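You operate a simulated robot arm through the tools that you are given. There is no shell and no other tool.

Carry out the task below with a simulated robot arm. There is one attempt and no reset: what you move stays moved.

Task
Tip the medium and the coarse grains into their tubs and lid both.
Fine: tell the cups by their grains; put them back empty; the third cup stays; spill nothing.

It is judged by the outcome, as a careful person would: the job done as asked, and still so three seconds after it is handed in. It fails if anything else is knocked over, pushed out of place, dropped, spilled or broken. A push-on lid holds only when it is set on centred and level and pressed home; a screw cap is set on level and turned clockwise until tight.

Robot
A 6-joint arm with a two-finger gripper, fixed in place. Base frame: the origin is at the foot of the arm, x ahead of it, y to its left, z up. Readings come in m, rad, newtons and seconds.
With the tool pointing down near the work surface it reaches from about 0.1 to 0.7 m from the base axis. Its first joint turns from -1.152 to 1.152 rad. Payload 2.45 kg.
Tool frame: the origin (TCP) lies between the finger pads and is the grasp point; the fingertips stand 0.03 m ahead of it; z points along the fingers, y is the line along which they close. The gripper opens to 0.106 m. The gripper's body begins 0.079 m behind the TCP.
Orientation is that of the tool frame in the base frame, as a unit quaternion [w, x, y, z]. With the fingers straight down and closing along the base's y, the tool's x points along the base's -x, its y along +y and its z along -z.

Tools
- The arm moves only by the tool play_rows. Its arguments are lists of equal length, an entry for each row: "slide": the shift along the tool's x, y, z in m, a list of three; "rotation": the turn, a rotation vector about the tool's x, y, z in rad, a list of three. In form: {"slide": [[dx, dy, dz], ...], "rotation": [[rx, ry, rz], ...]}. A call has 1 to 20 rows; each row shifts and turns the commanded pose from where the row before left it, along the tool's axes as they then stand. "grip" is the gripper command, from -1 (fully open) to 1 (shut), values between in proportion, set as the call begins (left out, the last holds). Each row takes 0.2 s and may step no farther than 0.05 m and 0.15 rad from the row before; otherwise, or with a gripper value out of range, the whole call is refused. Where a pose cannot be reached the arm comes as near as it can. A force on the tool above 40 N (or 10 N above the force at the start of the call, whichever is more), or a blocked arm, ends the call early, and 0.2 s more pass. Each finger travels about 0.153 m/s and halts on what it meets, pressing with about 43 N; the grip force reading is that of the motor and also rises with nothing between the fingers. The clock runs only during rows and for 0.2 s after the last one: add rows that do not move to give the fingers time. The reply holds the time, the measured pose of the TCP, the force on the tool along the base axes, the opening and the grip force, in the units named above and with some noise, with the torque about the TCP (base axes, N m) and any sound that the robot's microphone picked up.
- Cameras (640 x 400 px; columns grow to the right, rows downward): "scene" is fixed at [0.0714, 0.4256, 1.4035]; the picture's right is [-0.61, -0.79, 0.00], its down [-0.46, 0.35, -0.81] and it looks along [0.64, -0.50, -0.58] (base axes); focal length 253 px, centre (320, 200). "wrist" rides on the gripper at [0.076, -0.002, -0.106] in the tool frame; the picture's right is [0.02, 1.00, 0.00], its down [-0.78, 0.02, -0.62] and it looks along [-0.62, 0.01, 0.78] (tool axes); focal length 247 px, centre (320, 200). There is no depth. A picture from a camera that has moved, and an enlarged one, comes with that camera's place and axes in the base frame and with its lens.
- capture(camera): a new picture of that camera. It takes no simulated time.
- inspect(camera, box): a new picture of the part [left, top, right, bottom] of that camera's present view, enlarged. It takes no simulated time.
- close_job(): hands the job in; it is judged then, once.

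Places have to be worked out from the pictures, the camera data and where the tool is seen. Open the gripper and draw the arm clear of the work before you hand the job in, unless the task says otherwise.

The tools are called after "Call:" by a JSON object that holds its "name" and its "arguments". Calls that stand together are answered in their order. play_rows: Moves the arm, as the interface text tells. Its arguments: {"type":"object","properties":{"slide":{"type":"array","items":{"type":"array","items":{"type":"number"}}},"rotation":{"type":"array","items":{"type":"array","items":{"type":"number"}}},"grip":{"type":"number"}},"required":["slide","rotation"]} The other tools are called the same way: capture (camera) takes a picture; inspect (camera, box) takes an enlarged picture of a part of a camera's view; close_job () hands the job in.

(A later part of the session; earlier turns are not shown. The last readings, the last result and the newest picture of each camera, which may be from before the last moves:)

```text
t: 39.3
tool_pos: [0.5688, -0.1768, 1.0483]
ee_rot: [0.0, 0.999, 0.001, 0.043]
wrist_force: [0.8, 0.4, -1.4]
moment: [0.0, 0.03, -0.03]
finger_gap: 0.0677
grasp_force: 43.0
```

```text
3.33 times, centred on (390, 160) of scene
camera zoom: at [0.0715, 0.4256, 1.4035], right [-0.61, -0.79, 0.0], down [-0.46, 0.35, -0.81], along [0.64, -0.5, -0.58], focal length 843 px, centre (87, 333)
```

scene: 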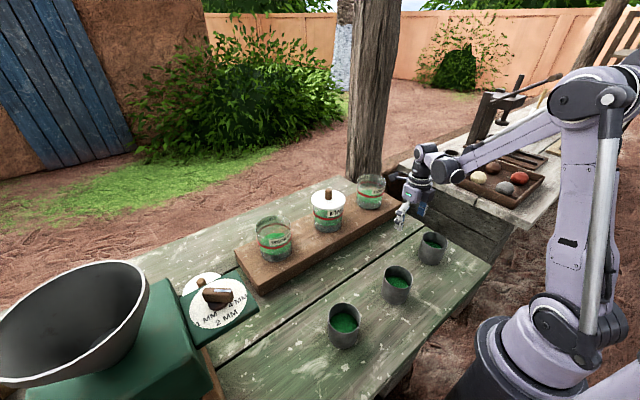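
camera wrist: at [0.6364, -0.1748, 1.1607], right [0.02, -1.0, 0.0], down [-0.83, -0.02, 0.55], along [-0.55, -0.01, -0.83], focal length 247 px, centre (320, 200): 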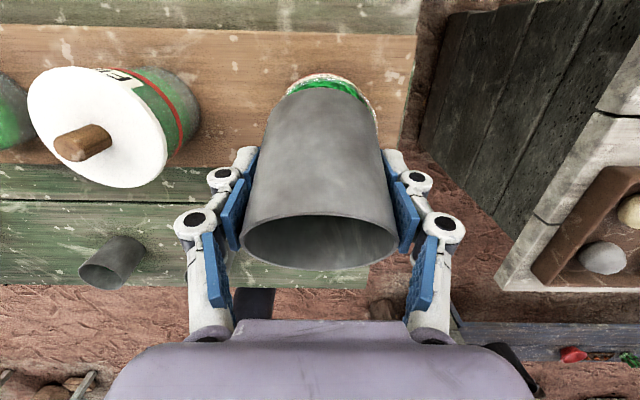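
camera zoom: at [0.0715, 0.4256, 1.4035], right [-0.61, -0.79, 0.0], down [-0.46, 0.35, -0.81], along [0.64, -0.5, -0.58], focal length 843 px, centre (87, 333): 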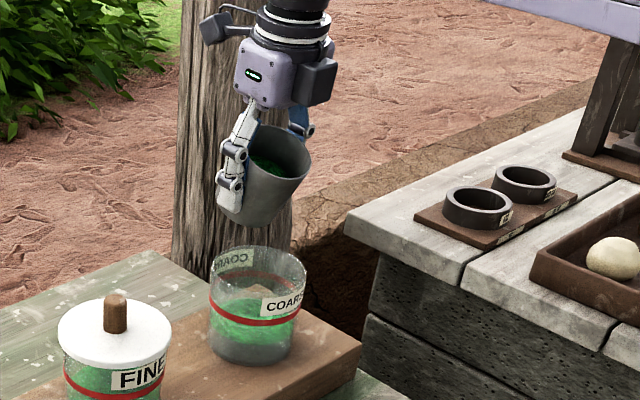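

The cup is right above the COARSE tub, and the post is well clear at about x 0.84. I'll set the pouring lip just past the tub's centre at z 1.02 and begin tipping to about 60°.

Call:
{"name": "play_rows", "arguments": {"slide": [[0.0247, 0, 0.0162], [0.0247, 0, 0.0162], [0, 0, 0], [0, 0, 0], [0, 0, 0], [0, 0, 0], [0, 0, 0], [0, 0, 0], [0, 0, 0], [0, 0, 0], [0, 0, 0]], "rotation": [[0, 0, 0], [0, 0, 0], [0, 0, 0], [0, 0.0873, 0], [0, 0.0873, 0], [0, 0.0873, 0], [0, 0.0873, 0], [0, 0.0873, 0], [0, 0.0873, 0], [0, 0.0873, 0], [0, 0, 0]]}}

Call:
{"name": "capture", "arguments": {"camera": "wrist"}}

Call:
{"name": "inspect", "arguments": {"camera": "scene", "box": [320, 100, 460, 220]}}

```text
t: 41.7
tool_pos: [0.6218, -0.1772, 1.0214]
ee_rot: [-0.001, 0.94, 0.001, 0.341]
wrist_force: [0.2, -0.4, -2.6]
moment: [-0.01, 0.05, 0.03]
finger_gap: 0.0677
grasp_force: 43.2
```

```text
taken
camera wrist: at [0.6114, -0.1755, 1.1514], right [0.02, -1.0, 0.01], down [-1.0, -0.02, -0.03], along [0.03, -0.01, -1.0], focal length 247 px, centre (320, 200)
```

wrist: 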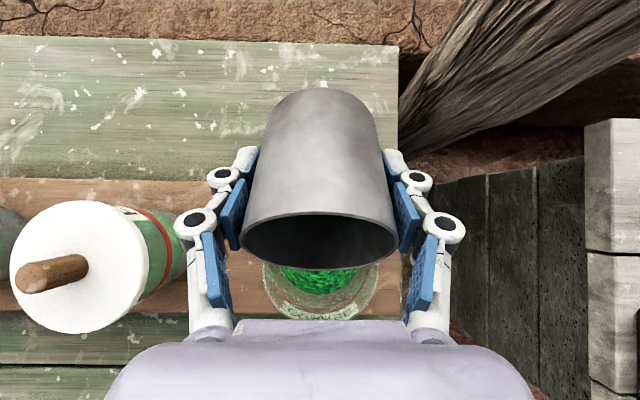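

```text
3.33 times, centred on (390, 160) of scene
camera zoom: at [0.0715, 0.4256, 1.4035], right [-0.61, -0.79, 0.0], down [-0.46, 0.35, -0.81], along [0.64, -0.5, -0.58], focal length 843 px, centre (87, 333)
```

zoom: 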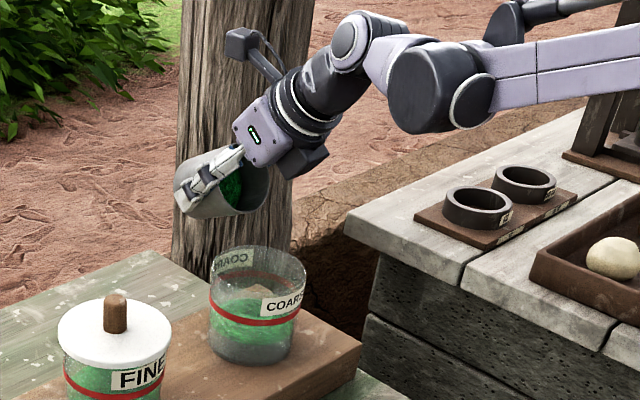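

The wrist view looks straight down: the tub is centred under the cup lip (lip x ≈ 0.573, tub centre ≈ 0.563). I'll continue tipping slowly to 90°, shifting to keep the lip in place.

Call:
{"name": "play_rows", "arguments": {"slide": [[-0.0008, 0, -0.0006], [-0.0014, 0, -0.0014], [-0.0013, 0, -0.0015], [-0.0014, 0, -0.002], [-0.0012, 0, -0.0022], [-0.0013, 0, -0.0027], [0, 0, 0], [0, 0, 0]], "rotation": [[0, 0.0873, 0], [0, 0.0873, 0], [0, 0.0873, 0], [0, 0.0873, 0], [0, 0.0873, 0], [0, 0.0873, 0], [0, 0, 0], [0, 0, 0]]}}

Call:
{"name": "capture", "arguments": {"camera": "wrist"}}

Call:
{"name": "inspect", "arguments": {"camera": "scene", "box": [320, 100, 460, 220]}}

```text
t: 43.5
tool_pos: [0.608, -0.177, 1.0215]
ee_rot: [-0.001, 0.82, 0.001, 0.572]
wrist_force: [1.0, -0.8, -1.5]
moment: [0.0, 0.04, 0.0]
finger_gap: 0.0676
grasp_force: 43.1
```

```text
taken
camera wrist: at [0.5345, -0.1756, 1.1292], right [0.01, -1.0, 0.02], down [-0.85, -0.02, -0.52], along [0.52, -0.01, -0.85], focal length 247 px, centre (320, 200)
```

wrist: 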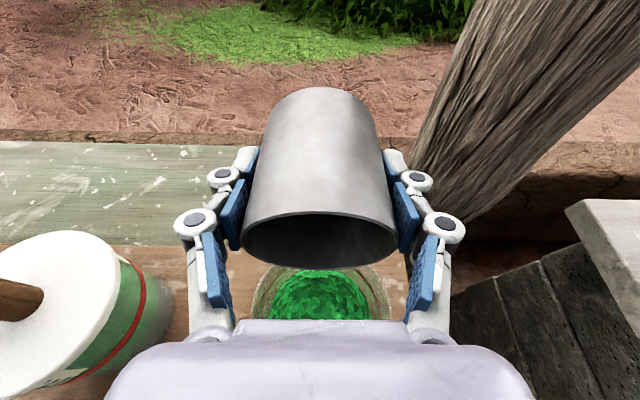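

```text
3.33 times, centred on (390, 160) of scene
camera zoom: at [0.0714, 0.4256, 1.4035], right [-0.61, -0.79, 0.0], down [-0.46, 0.35, -0.81], along [0.64, -0.5, -0.58], focal length 843 px, centre (87, 333)
```

zoom: 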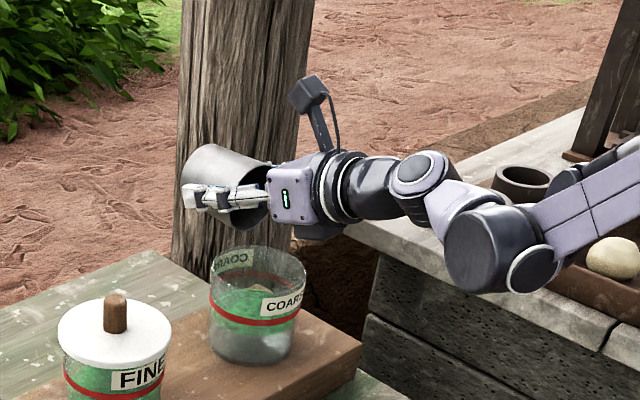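

The grains appear to be flowing out into the tub, and the tool load dropped. I'll tip on to about 130° to empty the cup.

Call:
{"name": "play_rows", "arguments": {"slide": [[-0.001, 0, -0.0028], [-0.0009, 0, -0.0034], [-0.0006, 0, -0.0034], [-0.0003, 0, -0.004], [0, 0, -0.004], [0.0004, 0, -0.0045], [0.0008, 0, -0.0044], [0.001, 0, -0.0038], [0, 0, 0], [0, 0, 0]], "rotation": [[0, 0.0873, 0], [0, 0.0873, 0], [0, 0.0873, 0], [0, 0.0873, 0], [0, 0.0873, 0], [0, 0.0873, 0], [0, 0.0873, 0], [0, 0.0873, 0], [0, 0, 0], [0, 0, 0]]}}

Call:
{"name": "capture", "arguments": {"camera": "wrist"}}

Call:
{"name": "inspect", "arguments": {"camera": "scene", "box": [320, 100, 460, 220]}}

```text
t: 45.7
tool_pos: [0.5839, -0.1802, 1.028]
ee_rot: [-0.001, 0.574, 0.001, 0.819]
wrist_force: [-0.2, 0.1, -0.2]
moment: [0.01, 0.0, 0.0]
finger_gap: 0.0678
grasp_force: 42.4
out of reach, approached as far as the arm can: row 8
```

```text
taken
camera wrist: at [0.4573, -0.1787, 1.0624], right [0.0, -1.0, 0.02], down [-0.32, -0.02, -0.95], along [0.95, -0.01, -0.32], focal length 247 px, centre (320, 200)
```

wrist: 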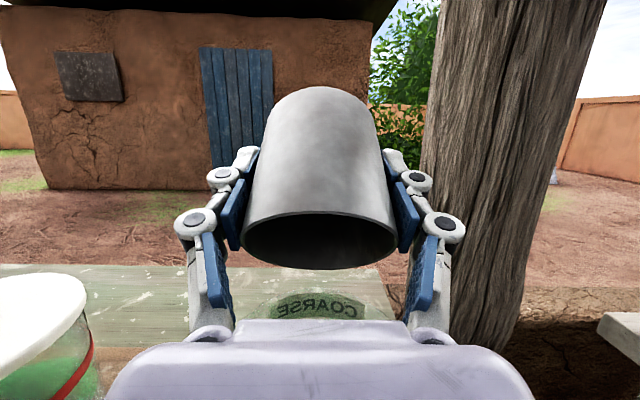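

```text
3.33 times, centred on (390, 160) of scene
camera zoom: at [0.0714, 0.4256, 1.4035], right [-0.61, -0.79, 0.0], down [-0.46, 0.35, -0.81], along [0.64, -0.5, -0.58], focal length 843 px, centre (87, 333)
```

zoom: 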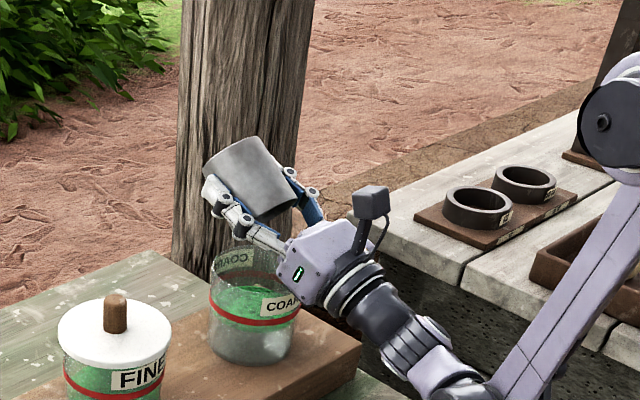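

The load reading is down to about zero and the tub's level has risen. I'll roll back to about 60° over the tub and look inside the cup to confirm it's empty.

Call:
{"name": "play_rows", "arguments": {"slide": [[-0.001, 0, 0.0038], [-0.0008, 0, 0.0044], [-0.0004, 0, 0.0045], [0, 0, 0.004], [0.0003, 0, 0.004], [0.0006, 0, 0.0034], [0.0009, 0, 0.0034], [0.001, 0, 0.0028], [0.0013, 0, 0.0027], [0.0012, 0, 0.0022], [0.0014, 0, 0.002], [0.0013, 0, 0.0015], [0.0014, 0, 0.0014], [0.0008, 0, 0.0006], [0, 0, 0]], "rotation": [[0, -0.0873, 0], [0, -0.0873, 0], [0, -0.0873, 0], [0, -0.0873, 0], [0, -0.0873, 0], [0, -0.0873, 0], [0, -0.0873, 0], [0, -0.0873, 0], [0, -0.0873, 0], [0, -0.0873, 0], [0, -0.0873, 0], [0, -0.0873, 0], [0, -0.0873, 0], [0, -0.0873, 0], [0, 0, 0]]}}

Call:
{"name": "inspect", "arguments": {"camera": "scene", "box": [340, 130, 420, 220]}}

Call:
{"name": "capture", "arguments": {"camera": "wrist"}}

```text
t: 48.9
tool_pos: [0.6278, -0.1803, 1.0309]
ee_rot: [0.0, 0.94, 0.001, 0.34]
wrist_force: [0.2, -1.3, 0.0]
moment: [-0.02, 0.04, 0.02]
finger_gap: 0.0678
grasp_force: 42.6
```

```text
4.44 times, centred on (380, 175) of scene
camera zoom: at [0.0714, 0.4256, 1.4035], right [-0.61, -0.79, 0.0], down [-0.46, 0.35, -0.81], along [0.64, -0.5, -0.58], focal length 1124 px, centre (53, 311)
```

zoom: 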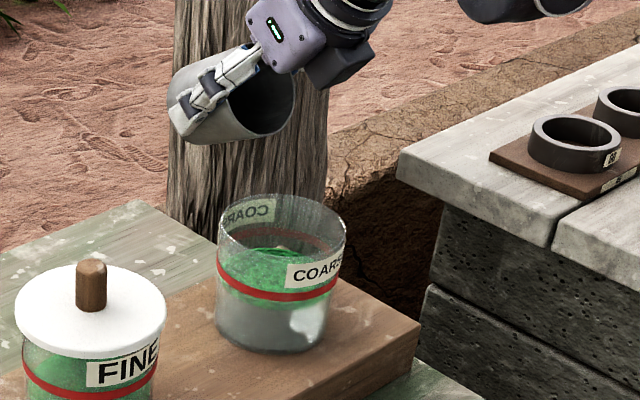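

```text
taken
camera wrist: at [0.6176, -0.1783, 1.1607], right [0.02, -1.0, 0.01], down [-1.0, -0.02, -0.02], along [0.02, -0.01, -1.0], focal length 247 px, centre (320, 200)
```

wrist: 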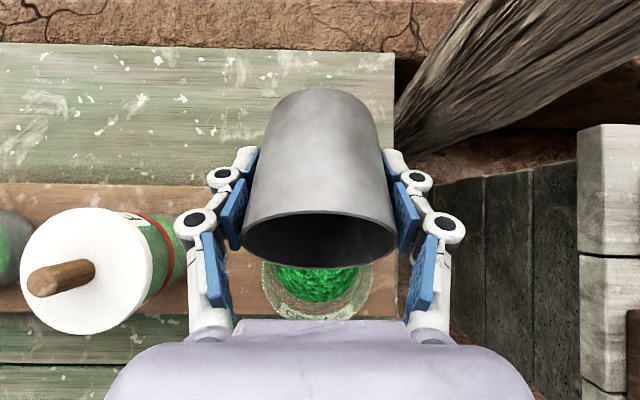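

The coarse cup is empty and the tub level is now above its red line. I'll straighten up, carry the cup back over its place, and re-lean the tool to the angle it had at the grasp.

Call:
{"name": "play_rows", "arguments": {"slide": [[0, 0, 0], [0, 0, 0], [0, 0, 0], [0, 0, 0], [0, 0, 0], [0, 0, 0], [0, 0, 0], [-0.04175, -0.0013, -0.0062], [-0.04175, -0.0013, -0.0062], [-0.04175, -0.0013, -0.0062], [-0.04175, -0.0013, -0.0062], [-0.04175, -0.0013, -0.0062], [-0.04175, -0.0013, -0.0062], [-0.04175, -0.0013, -0.0062], [-0.04175, -0.0013, -0.0062], [0, 0, 0]], "rotation": [[0, -0.0873, 0], [0, -0.0873, 0], [0, -0.0873, 0], [0, -0.0873, 0], [0, -0.0873, 0], [0, -0.0873, 0], [0, -0.0873, 0], [0, 0, 0], [0, 0, 0], [0, 0, 0], [0, 0, 0], [0, 0, 0], [0, 0, 0], [0, 0, 0], [0, 0, 0], [0, 0, 0]]}}

Call:
{"name": "play_rows", "arguments": {"slide": [[0, 0, 0], [0, 0, 0], [0, 0, 0], [0, 0, 0], [0, 0, 0]], "rotation": [[0, -0.109, 0], [0, -0.109, 0], [0, -0.109, 0], [0, -0.109, 0], [0, 0, 0]]}}

Call:
{"name": "inspect", "arguments": {"camera": "scene", "box": [340, 120, 500, 270]}}

```text
t: 52.3
tool_pos: [0.2906, -0.1697, 1.0506]
ee_rot: [0.0, 0.999, 0.001, 0.043]
wrist_force: [-0.8, 0.0, -1.6]
moment: [0.02, 0.03, 0.02]
finger_gap: 0.068
grasp_force: 42.8
```

```text
t: 53.5
tool_pos: [0.2896, -0.1698, 1.052]
ee_rot: [0.0, 0.985, 0.001, -0.175]
wrist_force: [0.0, -0.2, -0.7]
moment: [-0.02, 0.01, 0.01]
finger_gap: 0.0677
grasp_force: 42.8
```

```text
2.67 times, centred on (420, 195) of scene
camera zoom: at [0.0714, 0.4256, 1.4035], right [-0.61, -0.79, 0.0], down [-0.46, 0.35, -0.81], along [0.64, -0.5, -0.58], focal length 674 px, centre (53, 213)
```

zoom: 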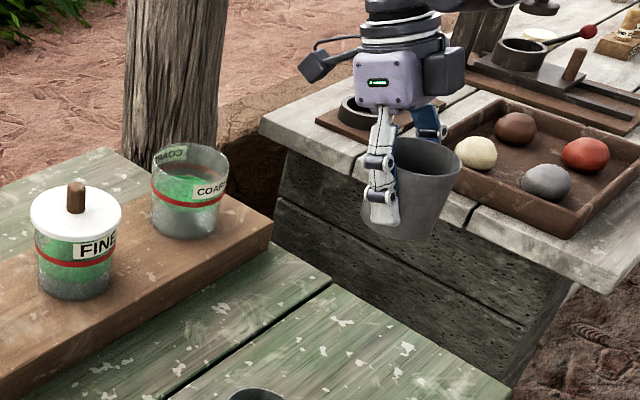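

The cup is visibly empty. I'll lower it straight down to where it stood, slowing near the table.

Call:
{"name": "play_rows", "arguments": {"slide": [[0.0131, 0, 0.0361], [0.0131, 0, 0.0361], [0.0131, 0, 0.0361], [0.0131, 0, 0.0361], [0.0131, 0, 0.0361], [0.0007, 0, 0.0019], [0.0007, 0, 0.0019], [0.0007, 0, 0.0019], [0.0007, 0, 0.0019], [0.0007, 0, 0.0019], [0.0007, 0, 0.0019], [0.0007, 0, 0.0019], [0, 0, 0]], "rotation": [[0, 0, 0], [0, 0, 0], [0, 0, 0], [0, 0, 0], [0, 0, 0], [0, 0, 0], [0, 0, 0], [0, 0, 0], [0, 0, 0], [0, 0, 0], [0, 0, 0], [0, 0, 0], [0, 0, 0]]}}

```text
t: 56.3
tool_pos: [0.289, -0.1698, 0.8451]
ee_rot: [0.0, 0.985, 0.001, -0.174]
wrist_force: [-0.1, 0.8, -0.7]
moment: [0.01, 0.0, 0.01]
finger_gap: 0.0675
grasp_force: 44.0
```

Call:
{"name": "play_rows", "arguments": {"slide": [[0.0003, 0, 0.00094], [0.0003, 0, 0.00094], [0.0003, 0, 0.00094], [0.0003, 0, 0.00094], [0, 0, 0]], "rotation": [[0, 0, 0], [0, 0, 0], [0, 0, 0], [0, 0, 0], [0, 0, 0]]}}

Call:
{"name": "inspect", "arguments": {"camera": "scene", "box": [380, 170, 480, 270]}}

```text
t: 57.5
tool_pos: [0.2898, -0.1698, 0.8423]
ee_rot: [0.0, 0.985, 0.0, -0.175]
wrist_force: [3.7, -0.2, 23.1]
moment: [0.39, -0.1, -0.03]
finger_gap: 0.0678
grasp_force: 42.6
```

```text
4.00 times, centred on (430, 220) of scene
camera zoom: at [0.0713, 0.4257, 1.4034], right [-0.61, -0.79, 0.0], down [-0.46, 0.35, -0.81], along [0.64, -0.5, -0.58], focal length 1012 px, centre (-120, 120)
```

zoom: 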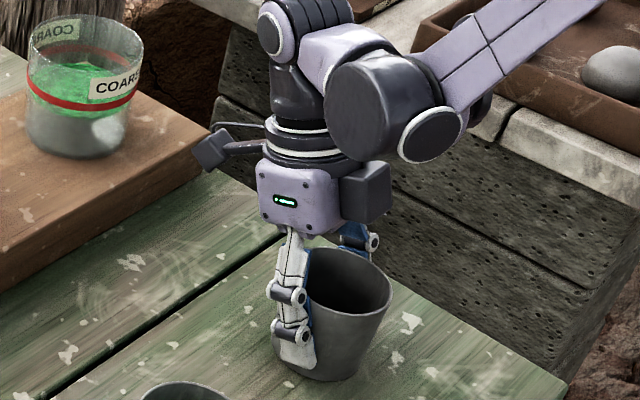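

The cup is seated on the table (23 N contact). I'll ease off a hair, open the fingers, and back straight up.

Call:
{"name": "play_rows", "arguments": {"slide": [[-0.0003, 0, -0.0008], [0, 0, 0]], "rotation": [[0, 0, 0], [0, 0, 0]]}}

Call:
{"name": "play_rows", "arguments": {"slide": [[0, 0, 0], [0, 0, 0], [0, 0, 0]], "rotation": [[0, 0, 0], [0, 0, 0], [0, 0, 0]], "grip": -1}}

Call:
{"name": "capture", "arguments": {"camera": "wrist"}}

```text
t: 58.1
tool_pos: [0.2903, -0.1697, 0.8419]
ee_rot: [0.001, 0.985, 0.002, -0.175]
wrist_force: [-0.7, 0.0, 4.0]
moment: [0.13, 0.08, 0.01]
finger_gap: 0.0676
grasp_force: 43.0
```

```text
t: 58.9
tool_pos: [0.2896, -0.1704, 0.8429]
ee_rot: [0.0, 0.985, 0.001, -0.174]
wrist_force: [-0.8, 0.4, 0.0]
moment: [-0.03, 0.0, 0.03]
finger_gap: 0.106
grasp_force: 0.0
```

```text
taken
camera wrist: at [0.3972, -0.1684, 0.9155], right [0.02, -1.0, -0.01], down [-0.52, -0.02, 0.85], along [-0.85, -0.02, -0.52], focal length 247 px, centre (320, 200)
```

wrist: 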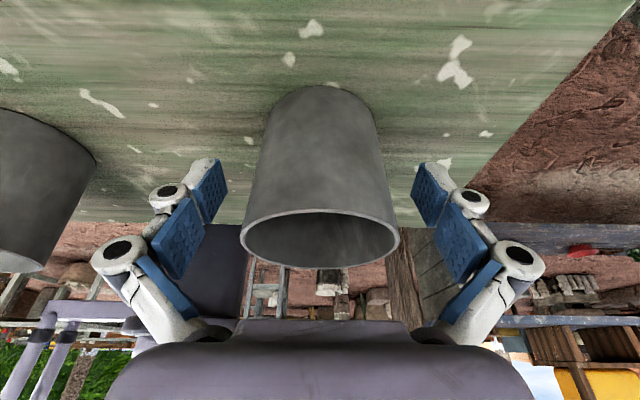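

The cup stands exactly where it was. I'll rise, go upright, and unwind the tool yaw in the other direction so the medium side (positive y) gets a comfortable joint range.

Call:
{"name": "play_rows", "arguments": {"slide": [[-0.0137, 0, -0.0376], [-0.0137, 0, -0.0376], [-0.0137, 0, -0.0376], [-0.0137, 0, -0.0376], [-0.0137, 0, -0.0376], [0, 0, 0], [0, 0, 0], [0, 0, 0], [0, 0, 0]], "rotation": [[0, 0, 0], [0, 0, 0], [0, 0, 0], [0, 0, 0], [0, 0, 0], [0, 0.1163, 0], [0, 0.1163, 0], [0, 0.1163, 0], [0, 0, 0]]}}

Call:
{"name": "inspect", "arguments": {"camera": "scene", "box": [340, 120, 500, 270]}}

Call:
{"name": "play_rows", "arguments": {"slide": [[0, 0, 0], [0, 0, 0], [0, 0, 0], [0, 0, 0], [0, 0, 0], [0, 0, 0], [0, 0, 0], [0, 0, 0], [0, 0, 0], [0, 0, 0], [0, 0, 0], [0, 0, 0], [0, 0, 0], [0, 0, 0], [0, 0, 0], [0, 0, 0], [0, 0, 0], [0, 0, 0], [0, 0, 0], [0, 0, 0]], "rotation": [[0, 0, -0.15], [0, 0, -0.15], [0, 0, -0.15], [0, 0, -0.15], [0, 0, -0.15], [0, 0, -0.15], [0, 0, -0.15], [0, 0, -0.15], [0, 0, -0.15], [0, 0, -0.15], [0, 0, -0.15], [0, 0, -0.15], [0, 0, -0.15], [0, 0, -0.15], [0, 0, -0.15], [0, 0, -0.15], [0, 0, -0.15], [0, 0, -0.15], [0, 0, -0.15], [0, 0, -0.15]]}}

```text
t: 60.9
tool_pos: [0.2895, -0.1691, 1.043]
ee_rot: [0.0, 1.0, 0.001, 0.0]
wrist_force: [-0.2, -0.3, -0.4]
moment: [0.01, 0.01, -0.03]
finger_gap: 0.1061
grasp_force: 0.2
```

```text
2.67 times, centred on (420, 195) of scene
camera zoom: at [0.0714, 0.4256, 1.4035], right [-0.61, -0.79, 0.0], down [-0.46, 0.35, -0.81], along [0.64, -0.5, -0.58], focal length 674 px, centre (53, 213)
```

zoom: 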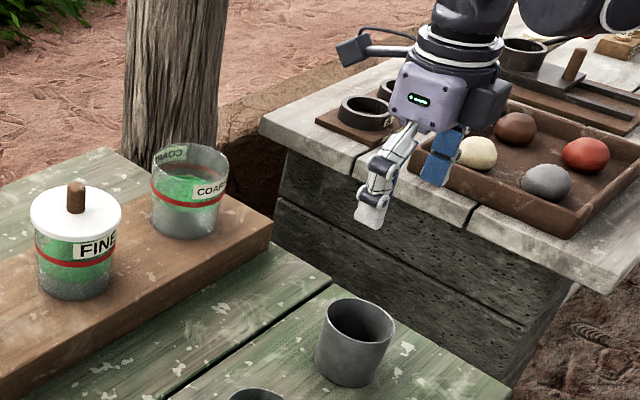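

```text
t: 65.1
tool_pos: [0.2904, -0.1701, 1.0429]
ee_rot: [-0.002, 0.069, 0.998, 0.001]
wrist_force: [-0.1, -0.6, -0.4]
moment: [-0.03, -0.01, 0.01]
finger_gap: 0.1062
grasp_force: 0.0
```

Now I'll finish this half-turn and cross to the medium-cup side at z ≈ 1.07.

Call:
{"name": "play_rows", "arguments": {"slide": [[0, 0, 0], [0, 0.04, -0.003], [0, 0.04, -0.003], [0, 0.04, -0.003], [0, 0.04, -0.003], [0, 0.04, -0.003], [0, 0.04, -0.003], [0, 0.04, -0.003], [0, 0.04, -0.003], [0, 0.04, -0.003], [0, 0, 0]], "rotation": [[0, 0, -0.1416], [0, 0, 0], [0, 0, 0], [0, 0, 0], [0, 0, 0], [0, 0, 0], [0, 0, 0], [0, 0, 0], [0, 0, 0], [0, 0, 0], [0, 0, 0]]}}

Call:
{"name": "play_rows", "arguments": {"slide": [[0, 0, 0], [0, 0, 0], [0, 0, 0], [0, 0, 0], [0, 0, 0], [0, 0, 0], [0, 0, 0], [0, 0, 0], [0, 0, 0], [0, 0, 0], [0, 0, 0], [0, 0, 0], [0, 0, 0], [0, 0, 0], [0, 0, 0], [0, 0, 0], [0, 0, 0], [0, 0, 0], [0, 0, 0], [0, 0, 0]], "rotation": [[0, 0, -0.15], [0, 0, -0.15], [0, 0, -0.15], [0, 0, -0.15], [0, 0, -0.15], [0, 0, -0.15], [0, 0, -0.15], [0, 0, -0.15], [0, 0, -0.15], [0, 0, -0.15], [0, 0, -0.15], [0, 0, -0.15], [0, 0, -0.15], [0, 0, -0.15], [0, 0, -0.15], [0, 0, -0.15], [0, 0, -0.15], [0, 0, -0.15], [0, 0, -0.15], [0, 0, -0.15]]}}

Call:
{"name": "play_rows", "arguments": {"slide": [[0, 0, 0], [0, 0, 0]], "rotation": [[0, 0, -0.1416], [0, 0, 0]]}}

Call:
{"name": "capture", "arguments": {"camera": "wrist"}}

Call:
{"name": "capture", "arguments": {"camera": "scene"}}

```text
t: 67.5
tool_pos: [0.2889, 0.1908, 1.0704]
ee_rot: [0.0, 0.0, 1.0, 0.001]
wrist_force: [-0.1, -0.7, -0.2]
moment: [-0.01, -0.01, 0.01]
finger_gap: 0.1062
grasp_force: 0.1
```

```text
t: 71.7
tool_pos: [0.2887, 0.1891, 1.0701]
ee_rot: [0.0, 0.998, -0.069, -0.001]
wrist_force: [0.9, -0.3, -0.3]
moment: [-0.01, 0.01, 0.01]
finger_gap: 0.106
grasp_force: 0.1
```

```text
t: 72.3
tool_pos: [0.2896, 0.1893, 1.0693]
ee_rot: [0.0, 1.0, 0.0, -0.001]
wrist_force: [-0.3, 0.4, 0.0]
moment: [0.0, -0.01, -0.02]
finger_gap: 0.1059
grasp_force: 0.1
```

```text
taken
camera wrist: at [0.3657, 0.1912, 1.1751], right [0.02, -1.0, 0.0], down [-0.78, -0.02, 0.62], along [-0.62, -0.01, -0.78], focal length 247 px, centre (320, 200)
```

wrist: 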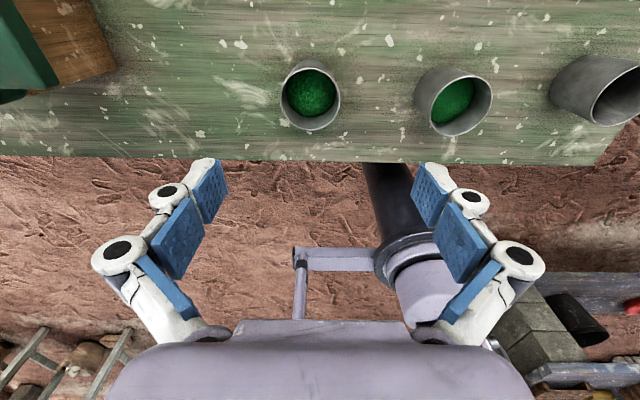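

```text
taken
```

scene: 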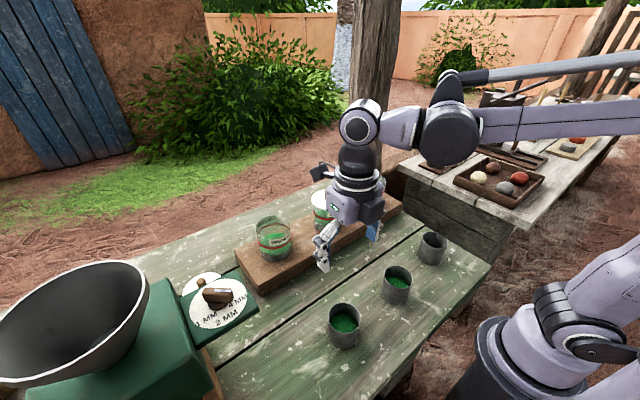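

Call:
{"name": "inspect", "arguments": {"camera": "wrist", "box": [260, 40, 360, 140]}}

Call:
{"name": "inspect", "arguments": {"camera": "wrist", "box": [400, 40, 500, 140]}}

```text
4.00 times, centred on (310, 90) of wrist
camera zoom: at [0.3657, 0.1912, 1.1751], right [0.02, -1.0, 0.0], down [-0.78, -0.02, 0.62], along [-0.62, -0.01, -0.78], focal length 988 px, centre (360, 640)
```

zoom: 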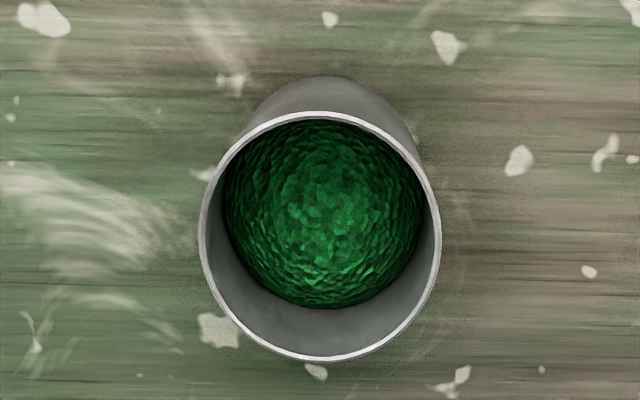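

```text
4.00 times, centred on (450, 90) of wrist
camera zoom: at [0.3657, 0.1912, 1.1751], right [0.02, -1.0, 0.0], down [-0.78, -0.02, 0.62], along [-0.62, -0.01, -0.78], focal length 988 px, centre (-200, 640)
```

zoom: 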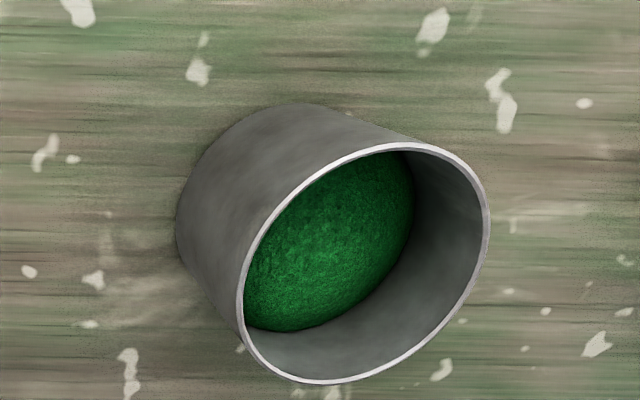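

This confirms medium grains at about (0.276, 0.201), rim z ≈ 0.877, with the finer neighbour in the middle. I'll lean back 20° and come partway down over it.

Call:
{"name": "play_rows", "arguments": {"slide": [[0, 0, 0], [0, 0, 0], [0, 0, 0], [0.0105, -0.0029, 0.0388], [0.0105, -0.0029, 0.0388], [0.0105, -0.0029, 0.0388], [0.0105, -0.003, 0.0388], [0, 0, 0]], "rotation": [[0, -0.1163, 0], [0, -0.1163, 0], [0, -0.1163, 0], [0, 0, 0], [0, 0, 0], [0, 0, 0], [0, 0, 0], [0, 0, 0]]}}

Call:
{"name": "capture", "arguments": {"camera": "wrist"}}

Call:
{"name": "inspect", "arguments": {"camera": "scene", "box": [290, 220, 410, 360]}}

```text
t: 74.1
tool_pos: [0.2767, 0.2027, 0.9103]
ee_rot: [0.0, 0.985, 0.0, -0.175]
wrist_force: [0.7, -0.9, -0.7]
moment: [0.01, -0.01, -0.01]
finger_gap: 0.1059
grasp_force: 0.1
```

```text
taken
camera wrist: at [0.3831, 0.2034, 0.9818], right [0.02, -1.0, -0.01], down [-0.52, -0.02, 0.85], along [-0.85, -0.01, -0.52], focal length 247 px, centre (320, 200)
```

wrist: 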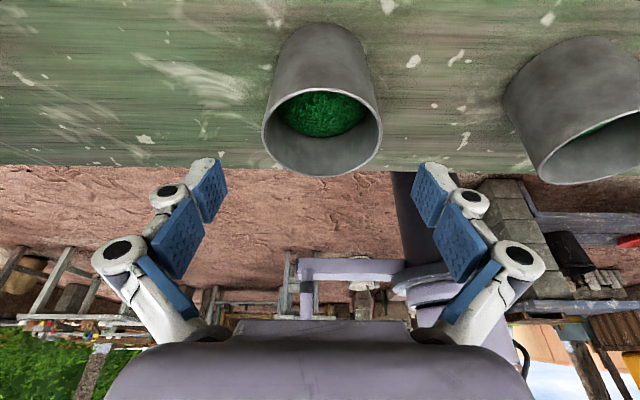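

```text
2.86 times, centred on (350, 290) of scene
camera zoom: at [0.0714, 0.4256, 1.4035], right [-0.61, -0.79, 0.0], down [-0.46, 0.35, -0.81], along [0.64, -0.5, -0.58], focal length 722 px, centre (234, -57)
```

zoom: 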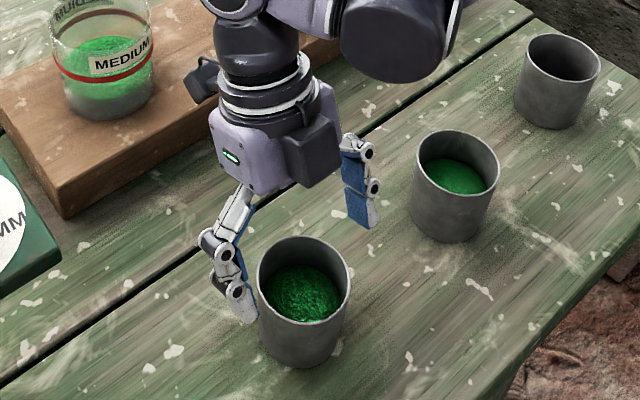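

The cup is centred. I'll descend vertically to z ≈ 0.842.

Call:
{"name": "play_rows", "arguments": {"slide": [[0.0058, 0.0004, 0.016], [0.0058, 0.0004, 0.016], [0.0058, 0.0004, 0.016], [0.0058, 0, 0.016], [0, 0, 0]], "rotation": [[0, 0, 0], [0, 0, 0], [0, 0, 0], [0, 0, 0], [0, 0, 0]]}}

Call:
{"name": "capture", "arguments": {"camera": "wrist"}}

Call:
{"name": "inspect", "arguments": {"camera": "scene", "box": [290, 220, 410, 360]}}

```text
t: 75.3
tool_pos: [0.275, 0.2011, 0.8415]
ee_rot: [0.0, 0.985, 0.0, -0.175]
wrist_force: [-0.3, 0.5, -0.2]
moment: [0.02, -0.01, -0.01]
finger_gap: 0.1061
grasp_force: 0.0
```

```text
taken
camera wrist: at [0.3828, 0.202, 0.9145], right [0.02, -1.0, -0.01], down [-0.52, -0.02, 0.85], along [-0.85, -0.01, -0.52], focal length 247 px, centre (320, 200)
```

wrist: 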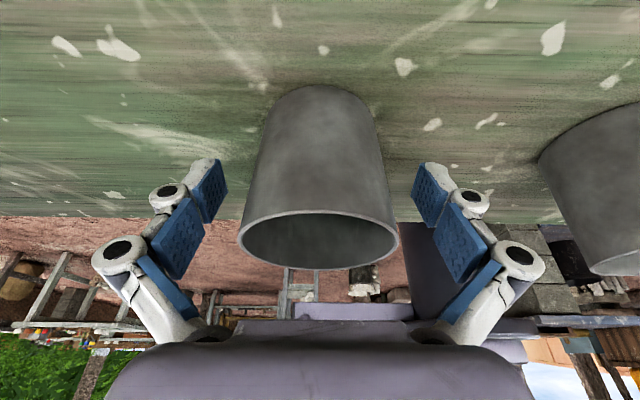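

```text
2.86 times, centred on (350, 290) of scene
camera zoom: at [0.0714, 0.4256, 1.4035], right [-0.61, -0.79, 0.0], down [-0.46, 0.35, -0.81], along [0.64, -0.5, -0.58], focal length 722 px, centre (234, -57)
```

zoom: 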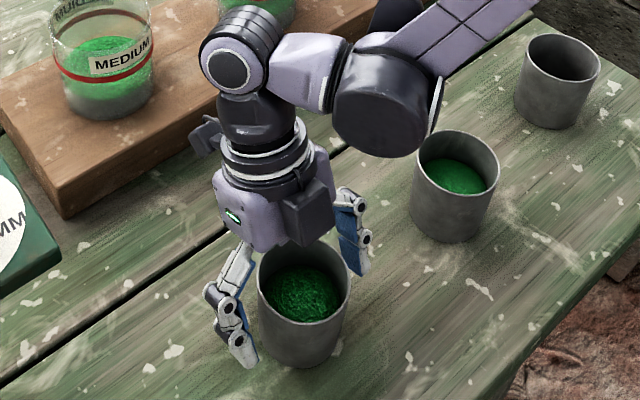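

The view matches the first grasp, so I'll close on the cup.

Call:
{"name": "play_rows", "arguments": {"slide": [[0, 0, 0], [0, 0, 0], [0, 0, 0], [0, 0, 0]], "rotation": [[0, 0, 0], [0, 0, 0], [0, 0, 0], [0, 0, 0]], "grip": 1}}

Call:
{"name": "play_rows", "arguments": {"slide": [[-0.0017, 0, -0.0047], [-0.0034, 0, -0.0094], [-0.0068, 0, -0.0188], [-0.0068, 0, -0.0188], [0, 0, 0]], "rotation": [[0, 0, 0], [0, 0, 0], [0, 0, 0], [0, 0, 0], [0, 0, 0]]}}

Call:
{"name": "capture", "arguments": {"camera": "wrist"}}

Call:
{"name": "inspect", "arguments": {"camera": "scene", "box": [290, 220, 410, 360]}}

```text
t: 76.3
tool_pos: [0.2736, 0.2011, 0.8422]
ee_rot: [0.0, 0.985, 0.0, -0.174]
wrist_force: [2.7, 0.9, 10.7]
moment: [0.17, 0.07, -0.01]
finger_gap: 0.0676
grasp_force: 42.9
```

```text
t: 77.5
tool_pos: [0.2767, 0.2018, 0.8965]
ee_rot: [-0.001, 0.985, -0.001, -0.174]
wrist_force: [-0.1, 0.9, -2.2]
moment: [0.01, -0.01, -0.03]
finger_gap: 0.0674
grasp_force: 43.2
```

```text
taken
camera wrist: at [0.3836, 0.2018, 0.9697], right [0.02, -1.0, -0.01], down [-0.52, -0.02, 0.85], along [-0.85, -0.01, -0.52], focal length 247 px, centre (320, 200)
```

wrist: 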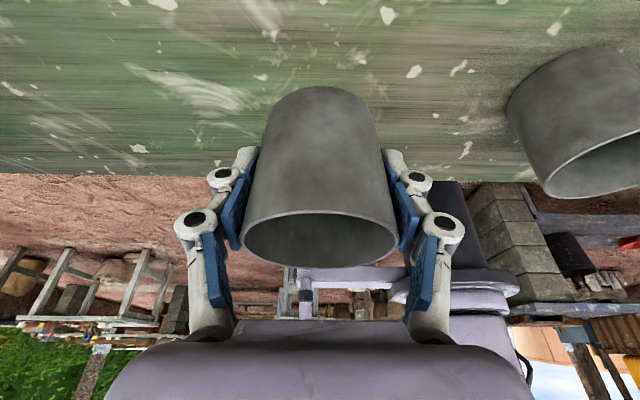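

```text
2.86 times, centred on (350, 290) of scene
camera zoom: at [0.0714, 0.4256, 1.4034], right [-0.61, -0.79, 0.0], down [-0.46, 0.35, -0.81], along [0.64, -0.5, -0.58], focal length 722 px, centre (234, -57)
```

zoom: 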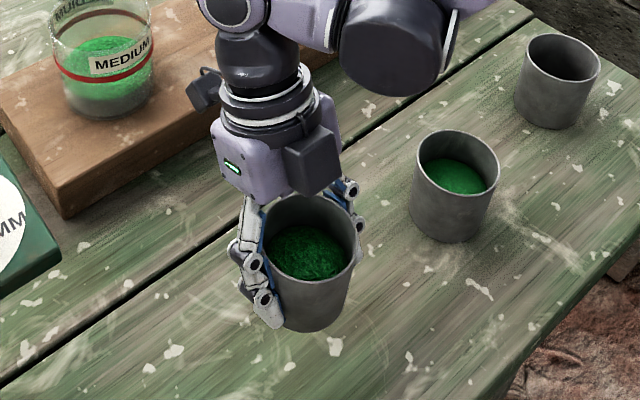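

It's lifted and upright. I'll raise it to about 1.05, tilt it 25°, and carry it toward the MEDIUM tub.

Call:
{"name": "play_rows", "arguments": {"slide": [[-0.0132, 0, -0.0363], [-0.0132, 0, -0.0363], [-0.0132, 0, -0.0363], [-0.0132, 0, -0.0363], [0, 0, 0], [0, 0, 0], [0, 0, 0], [0, 0, 0], [0, 0, 0]], "rotation": [[0, 0, 0], [0, 0, 0], [0, 0, 0], [0, 0, 0], [0, 0.109, 0], [0, 0.109, 0], [0, 0.109, 0], [0, 0.109, 0], [0, 0, 0]]}}

Call:
{"name": "play_rows", "arguments": {"slide": [[0.0361, -0.0013, 0.0032], [0.0361, -0.0013, 0.0032], [0.0361, -0.0013, 0.0032], [0.0361, -0.0013, 0.0032], [0.0361, -0.0013, 0.0032], [0.0361, -0.0013, 0.0032], [0.0361, -0.0013, 0.0032], [0, 0, 0]], "rotation": [[0, 0, 0], [0, 0, 0], [0, 0, 0], [0, 0, 0], [0, 0, 0], [0, 0, 0], [0, 0, 0], [0, 0, 0]]}}

Call:
{"name": "capture", "arguments": {"camera": "wrist"}}

Call:
{"name": "inspect", "arguments": {"camera": "scene", "box": [220, 130, 380, 270]}}

```text
t: 79.5
tool_pos: [0.276, 0.1999, 1.0515]
ee_rot: [0.001, 0.999, -0.001, 0.044]
wrist_force: [0.7, -0.2, -2.4]
moment: [0.01, 0.0, 0.0]
finger_gap: 0.0676
grasp_force: 43.1
```

```text
t: 81.3
tool_pos: [0.5306, 0.2101, 1.0508]
ee_rot: [0.0, 0.999, 0.0, 0.042]
wrist_force: [0.5, -0.9, -2.7]
moment: [0.03, 0.01, 0.05]
finger_gap: 0.0673
grasp_force: 43.1
```

```text
taken
camera wrist: at [0.597, 0.2106, 1.1622], right [0.02, -1.0, 0.0], down [-0.83, -0.02, 0.55], along [-0.55, -0.01, -0.83], focal length 247 px, centre (320, 200)
```

wrist: 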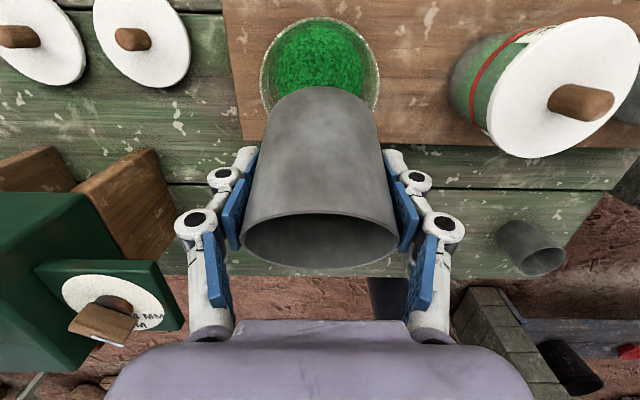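

```text
2.86 times, centred on (300, 200) of scene
camera zoom: at [0.0715, 0.4256, 1.4034], right [-0.61, -0.79, 0.0], down [-0.46, 0.35, -0.81], along [0.64, -0.5, -0.58], focal length 722 px, centre (377, 200)
```

zoom: 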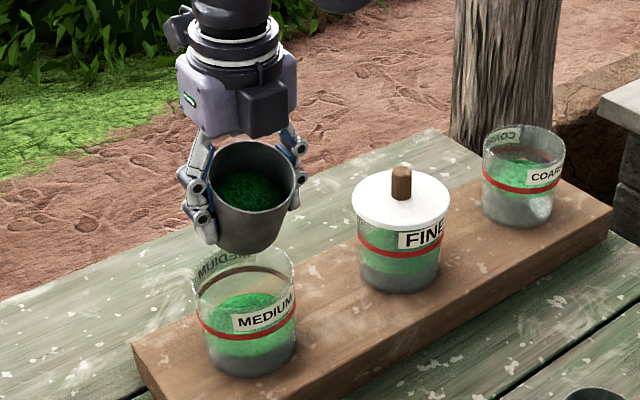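

The MEDIUM tub centre works out at about (0.557, 0.2095), in line with the cup. The sieve's dial box edge is at y ≈ 0.35, which is clear. I'll set the lip over the tub at z 1.02 and tip to 60°.

Call:
{"name": "play_rows", "arguments": {"slide": [[0.0282, 0, 0.0125], [0.0282, 0, 0.0125], [0.0282, 0, 0.0125], [0, 0, 0], [0, 0, 0], [0, 0, 0], [0, 0, 0], [0, 0, 0], [0, 0, 0], [0, 0, 0], [0, 0, 0], [0, 0, 0]], "rotation": [[0, 0, 0], [0, 0, 0], [0, 0, 0], [0, 0, 0], [0, 0.0873, 0], [0, 0.0873, 0], [0, 0.0873, 0], [0, 0.0873, 0], [0, 0.0873, 0], [0, 0.0873, 0], [0, 0.0873, 0], [0, 0, 0]]}}

Call:
{"name": "capture", "arguments": {"camera": "wrist"}}

Call:
{"name": "inspect", "arguments": {"camera": "scene", "box": [200, 120, 400, 270]}}

```text
t: 83.9
tool_pos: [0.6168, 0.2098, 1.0203]
ee_rot: [0.0, 0.94, 0.0, 0.342]
wrist_force: [0.1, 0.4, -1.5]
moment: [-0.01, 0.02, 0.03]
finger_gap: 0.0676
grasp_force: 43.5
```

```text
taken
camera wrist: at [0.607, 0.2109, 1.1499], right [0.02, -1.0, 0.01], down [-1.0, -0.02, -0.03], along [0.03, -0.01, -1.0], focal length 247 px, centre (320, 200)
```

wrist: 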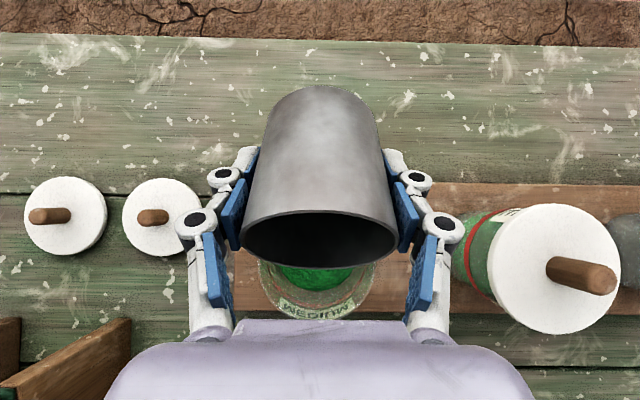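

```text
2.67 times, centred on (300, 195) of scene
camera zoom: at [0.0715, 0.4256, 1.4034], right [-0.61, -0.79, 0.0], down [-0.46, 0.35, -0.81], along [0.64, -0.5, -0.58], focal length 674 px, centre (373, 213)
```

zoom: 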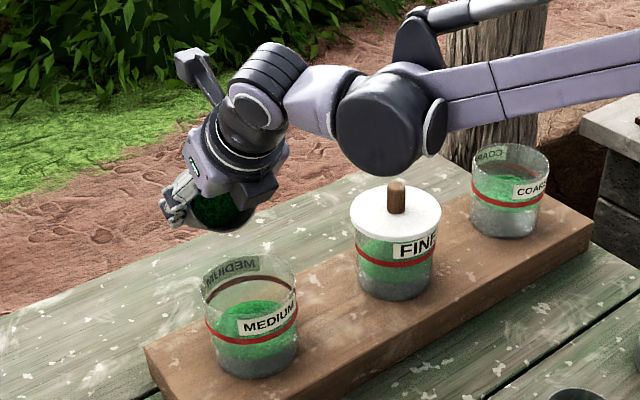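

Aligned: the tub is centred under the lip. I'll continue tipping to 90°.

Call:
{"name": "play_rows", "arguments": {"slide": [[-0.0008, 0, -0.0006], [-0.0014, 0, -0.0014], [-0.0013, 0, -0.0015], [-0.0014, 0, -0.002], [-0.0012, 0, -0.0022], [-0.0013, 0, -0.0027], [0, 0, 0], [0, 0, 0]], "rotation": [[0, 0.0873, 0], [0, 0.0873, 0], [0, 0.0873, 0], [0, 0.0873, 0], [0, 0.0873, 0], [0, 0.0873, 0], [0, 0, 0], [0, 0, 0]]}}

Call:
{"name": "capture", "arguments": {"camera": "wrist"}}

Call:
{"name": "capture", "arguments": {"camera": "scene"}}

```text
t: 85.7
tool_pos: [0.6044, 0.2095, 1.0201]
ee_rot: [0.0, 0.82, 0.0, 0.572]
wrist_force: [-0.1, -0.2, -0.6]
moment: [0.02, 0.02, 0.01]
finger_gap: 0.0669
grasp_force: 42.9
```

```text
taken
camera wrist: at [0.5301, 0.2106, 1.1278], right [0.01, -1.0, 0.02], down [-0.85, -0.02, -0.52], along [0.52, -0.01, -0.85], focal length 247 px, centre (320, 200)
```

wrist: 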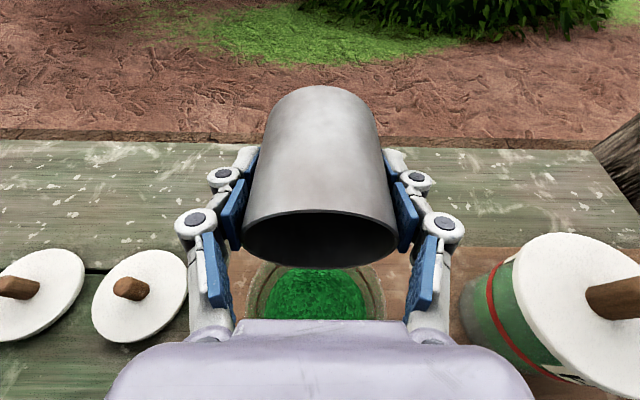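

```text
taken
```

scene: 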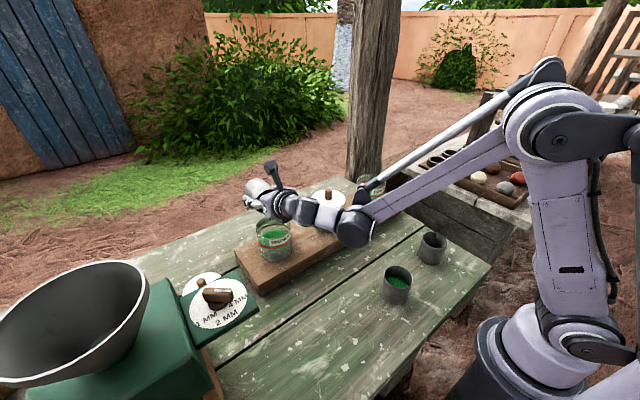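

Grains are flowing and the load is dropping. I'll tip on to 110° and check the wrist's clearance to the middle cup before going further.

Call:
{"name": "play_rows", "arguments": {"slide": [[-0.001, 0, -0.0028], [-0.0009, 0, -0.0034], [-0.0006, 0, -0.0034], [-0.0003, 0, -0.004], [0, 0, 0]], "rotation": [[0, 0.0873, 0], [0, 0.0873, 0], [0, 0.0873, 0], [0, 0.0873, 0], [0, 0, 0]]}}

Call:
{"name": "inspect", "arguments": {"camera": "scene", "box": [220, 130, 480, 320]}}

```text
t: 86.9
tool_pos: [0.5914, 0.2091, 1.0206]
ee_rot: [0.0, 0.708, -0.001, 0.706]
wrist_force: [0.0, 0.7, -0.7]
moment: [-0.03, -0.02, 0.0]
finger_gap: 0.0674
grasp_force: 42.6
```

```text
2.11 times, centred on (350, 225) of scene
camera zoom: at [0.0714, 0.4256, 1.4035], right [-0.61, -0.79, 0.0], down [-0.46, 0.35, -0.81], along [0.64, -0.5, -0.58], focal length 532 px, centre (257, 147)
```

zoom: 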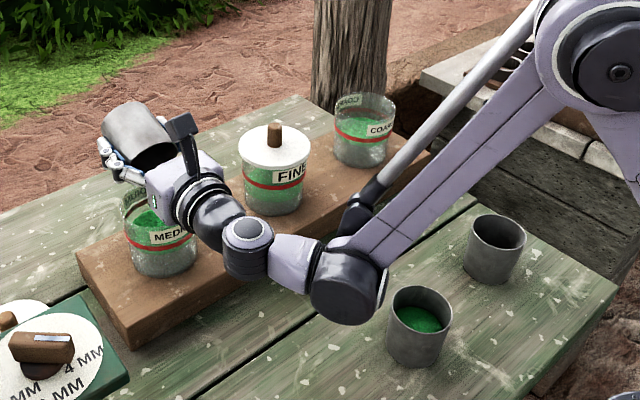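

The wrist housing sits about 6 cm clear of the middle cup laterally and stays above rim height. I'll tip the last 15° or so and check again.

Call:
{"name": "play_rows", "arguments": {"slide": [[0, 0, -0.004], [0.0004, 0, -0.0045], [0.0008, 0, -0.0044], [0, 0, 0]], "rotation": [[0, 0.0873, 0], [0, 0.0873, 0], [0, 0.0873, 0], [0, 0, 0]]}}

Call:
{"name": "inspect", "arguments": {"camera": "scene", "box": [220, 130, 480, 320]}}

Call:
{"name": "capture", "arguments": {"camera": "wrist"}}

```text
t: 87.9
tool_pos: [0.5767, 0.2101, 1.0196]
ee_rot: [-0.001, 0.611, 0.001, 0.792]
wrist_force: [-0.3, -0.5, -1.0]
moment: [0.01, -0.01, -0.03]
finger_gap: 0.0671
grasp_force: 42.9
```

```text
2.11 times, centred on (350, 225) of scene
camera zoom: at [0.0714, 0.4256, 1.4035], right [-0.61, -0.79, 0.0], down [-0.46, 0.35, -0.81], along [0.64, -0.5, -0.58], focal length 532 px, centre (257, 147)
```

zoom: 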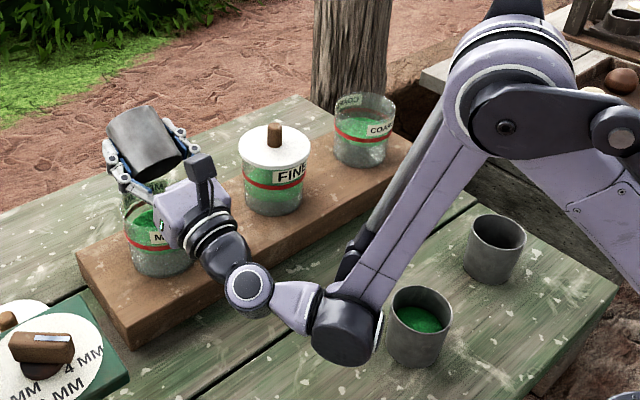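

```text
taken
camera wrist: at [0.4544, 0.2104, 1.0659], right [-0.01, -1.0, 0.02], down [-0.4, -0.02, -0.92], along [0.92, -0.01, -0.4], focal length 247 px, centre (320, 200)
```

wrist: 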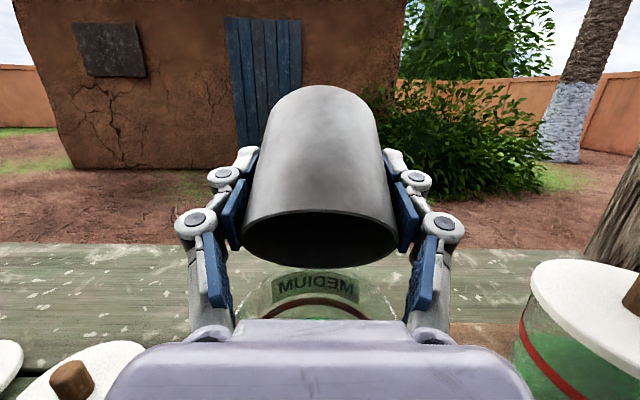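

At 125° everything is clear. I'll hold briefly, then roll back to about 60° over the tub and look into the cup.

Call:
{"name": "play_rows", "arguments": {"slide": [[0, 0, 0], [0, 0, 0], [0, 0, 0], [-0.0008, 0, 0.0044], [-0.0004, 0, 0.0045], [0, 0, 0.004], [0.0003, 0, 0.004], [0.0006, 0, 0.0034], [0.0009, 0, 0.0034], [0.001, 0, 0.0028], [0.0013, 0, 0.0027], [0.0012, 0, 0.0022], [0.0014, 0, 0.002], [0.0013, 0, 0.0015], [0.0014, 0, 0.0014], [0.0008, 0, 0.0006], [0, 0, 0]], "rotation": [[0, 0, 0], [0, 0, 0], [0, 0, 0], [0, -0.0873, 0], [0, -0.0873, 0], [0, -0.0873, 0], [0, -0.0873, 0], [0, -0.0873, 0], [0, -0.0873, 0], [0, -0.0873, 0], [0, -0.0873, 0], [0, -0.0873, 0], [0, -0.0873, 0], [0, -0.0873, 0], [0, -0.0873, 0], [0, -0.0873, 0], [0, 0, 0]]}}

Call:
{"name": "inspect", "arguments": {"camera": "scene", "box": [230, 150, 330, 260]}}

Call:
{"name": "capture", "arguments": {"camera": "wrist"}}

```text
t: 91.5
tool_pos: [0.618, 0.2101, 1.0242]
ee_rot: [0.0, 0.94, 0.0, 0.341]
wrist_force: [0.1, 0.3, -0.6]
moment: [-0.01, 0.01, 0.01]
finger_gap: 0.0671
grasp_force: 42.6
```

```text
3.64 times, centred on (280, 205) of scene
camera zoom: at [0.0714, 0.4256, 1.4035], right [-0.61, -0.79, 0.0], down [-0.46, 0.35, -0.81], along [0.64, -0.5, -0.58], focal length 920 px, centre (466, 182)
```

zoom: 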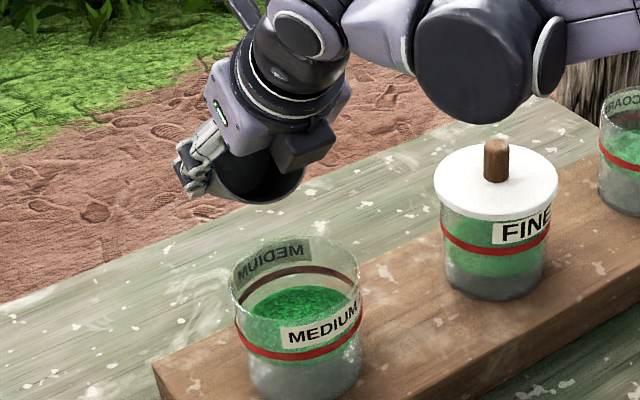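

```text
taken
camera wrist: at [0.6072, 0.2108, 1.1535], right [0.02, -1.0, 0.01], down [-1.0, -0.02, -0.02], along [0.02, -0.01, -1.0], focal length 247 px, centre (320, 200)
```

wrist: 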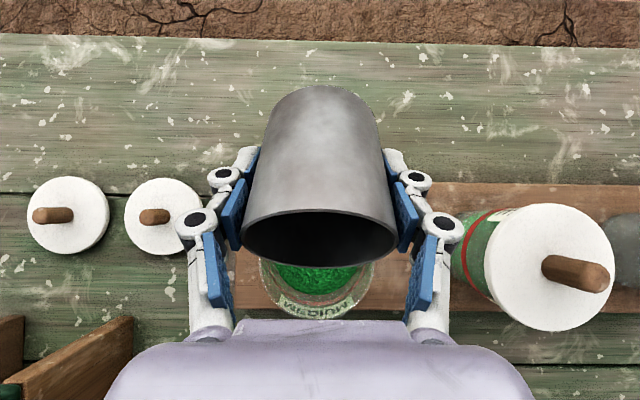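

The tub level has risen above its red line and the cup looks dark inside. I'll straighten it a bit further while still over the tub and look in again.

Call:
{"name": "play_rows", "arguments": {"slide": [[0, 0, 0], [0, 0, 0], [0, 0, 0], [0, 0, 0], [0, 0, 0], [0, 0, 0], [0, 0, 0], [0, 0, 0]], "rotation": [[0, -0.0873, 0], [0, -0.0873, 0], [0, -0.0873, 0], [0, -0.0873, 0], [0, -0.0873, 0], [0, -0.0873, 0], [0, -0.0873, 0], [0, 0, 0]]}}

Call:
{"name": "inspect", "arguments": {"camera": "scene", "box": [230, 130, 330, 240]}}

```text
t: 93.3
tool_pos: [0.6172, 0.2087, 1.0231]
ee_rot: [0.0, 0.999, 0.0, 0.042]
wrist_force: [-0.2, 0.1, -0.5]
moment: [-0.02, 0.02, 0.02]
finger_gap: 0.0669
grasp_force: 42.8
```

```text
3.64 times, centred on (280, 185) of scene
camera zoom: at [0.0714, 0.4256, 1.4035], right [-0.61, -0.79, 0.0], down [-0.46, 0.35, -0.81], along [0.64, -0.5, -0.58], focal length 920 px, centre (466, 254)
```

zoom: 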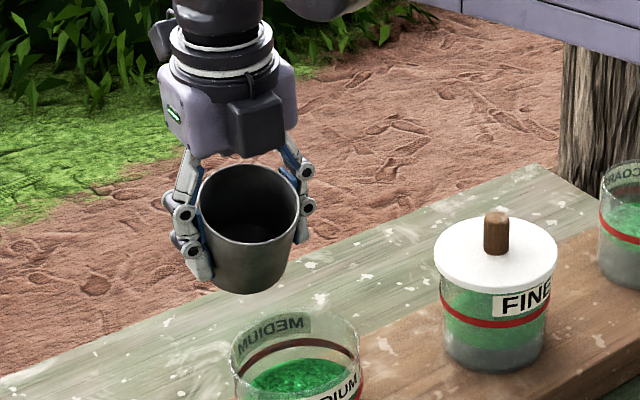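

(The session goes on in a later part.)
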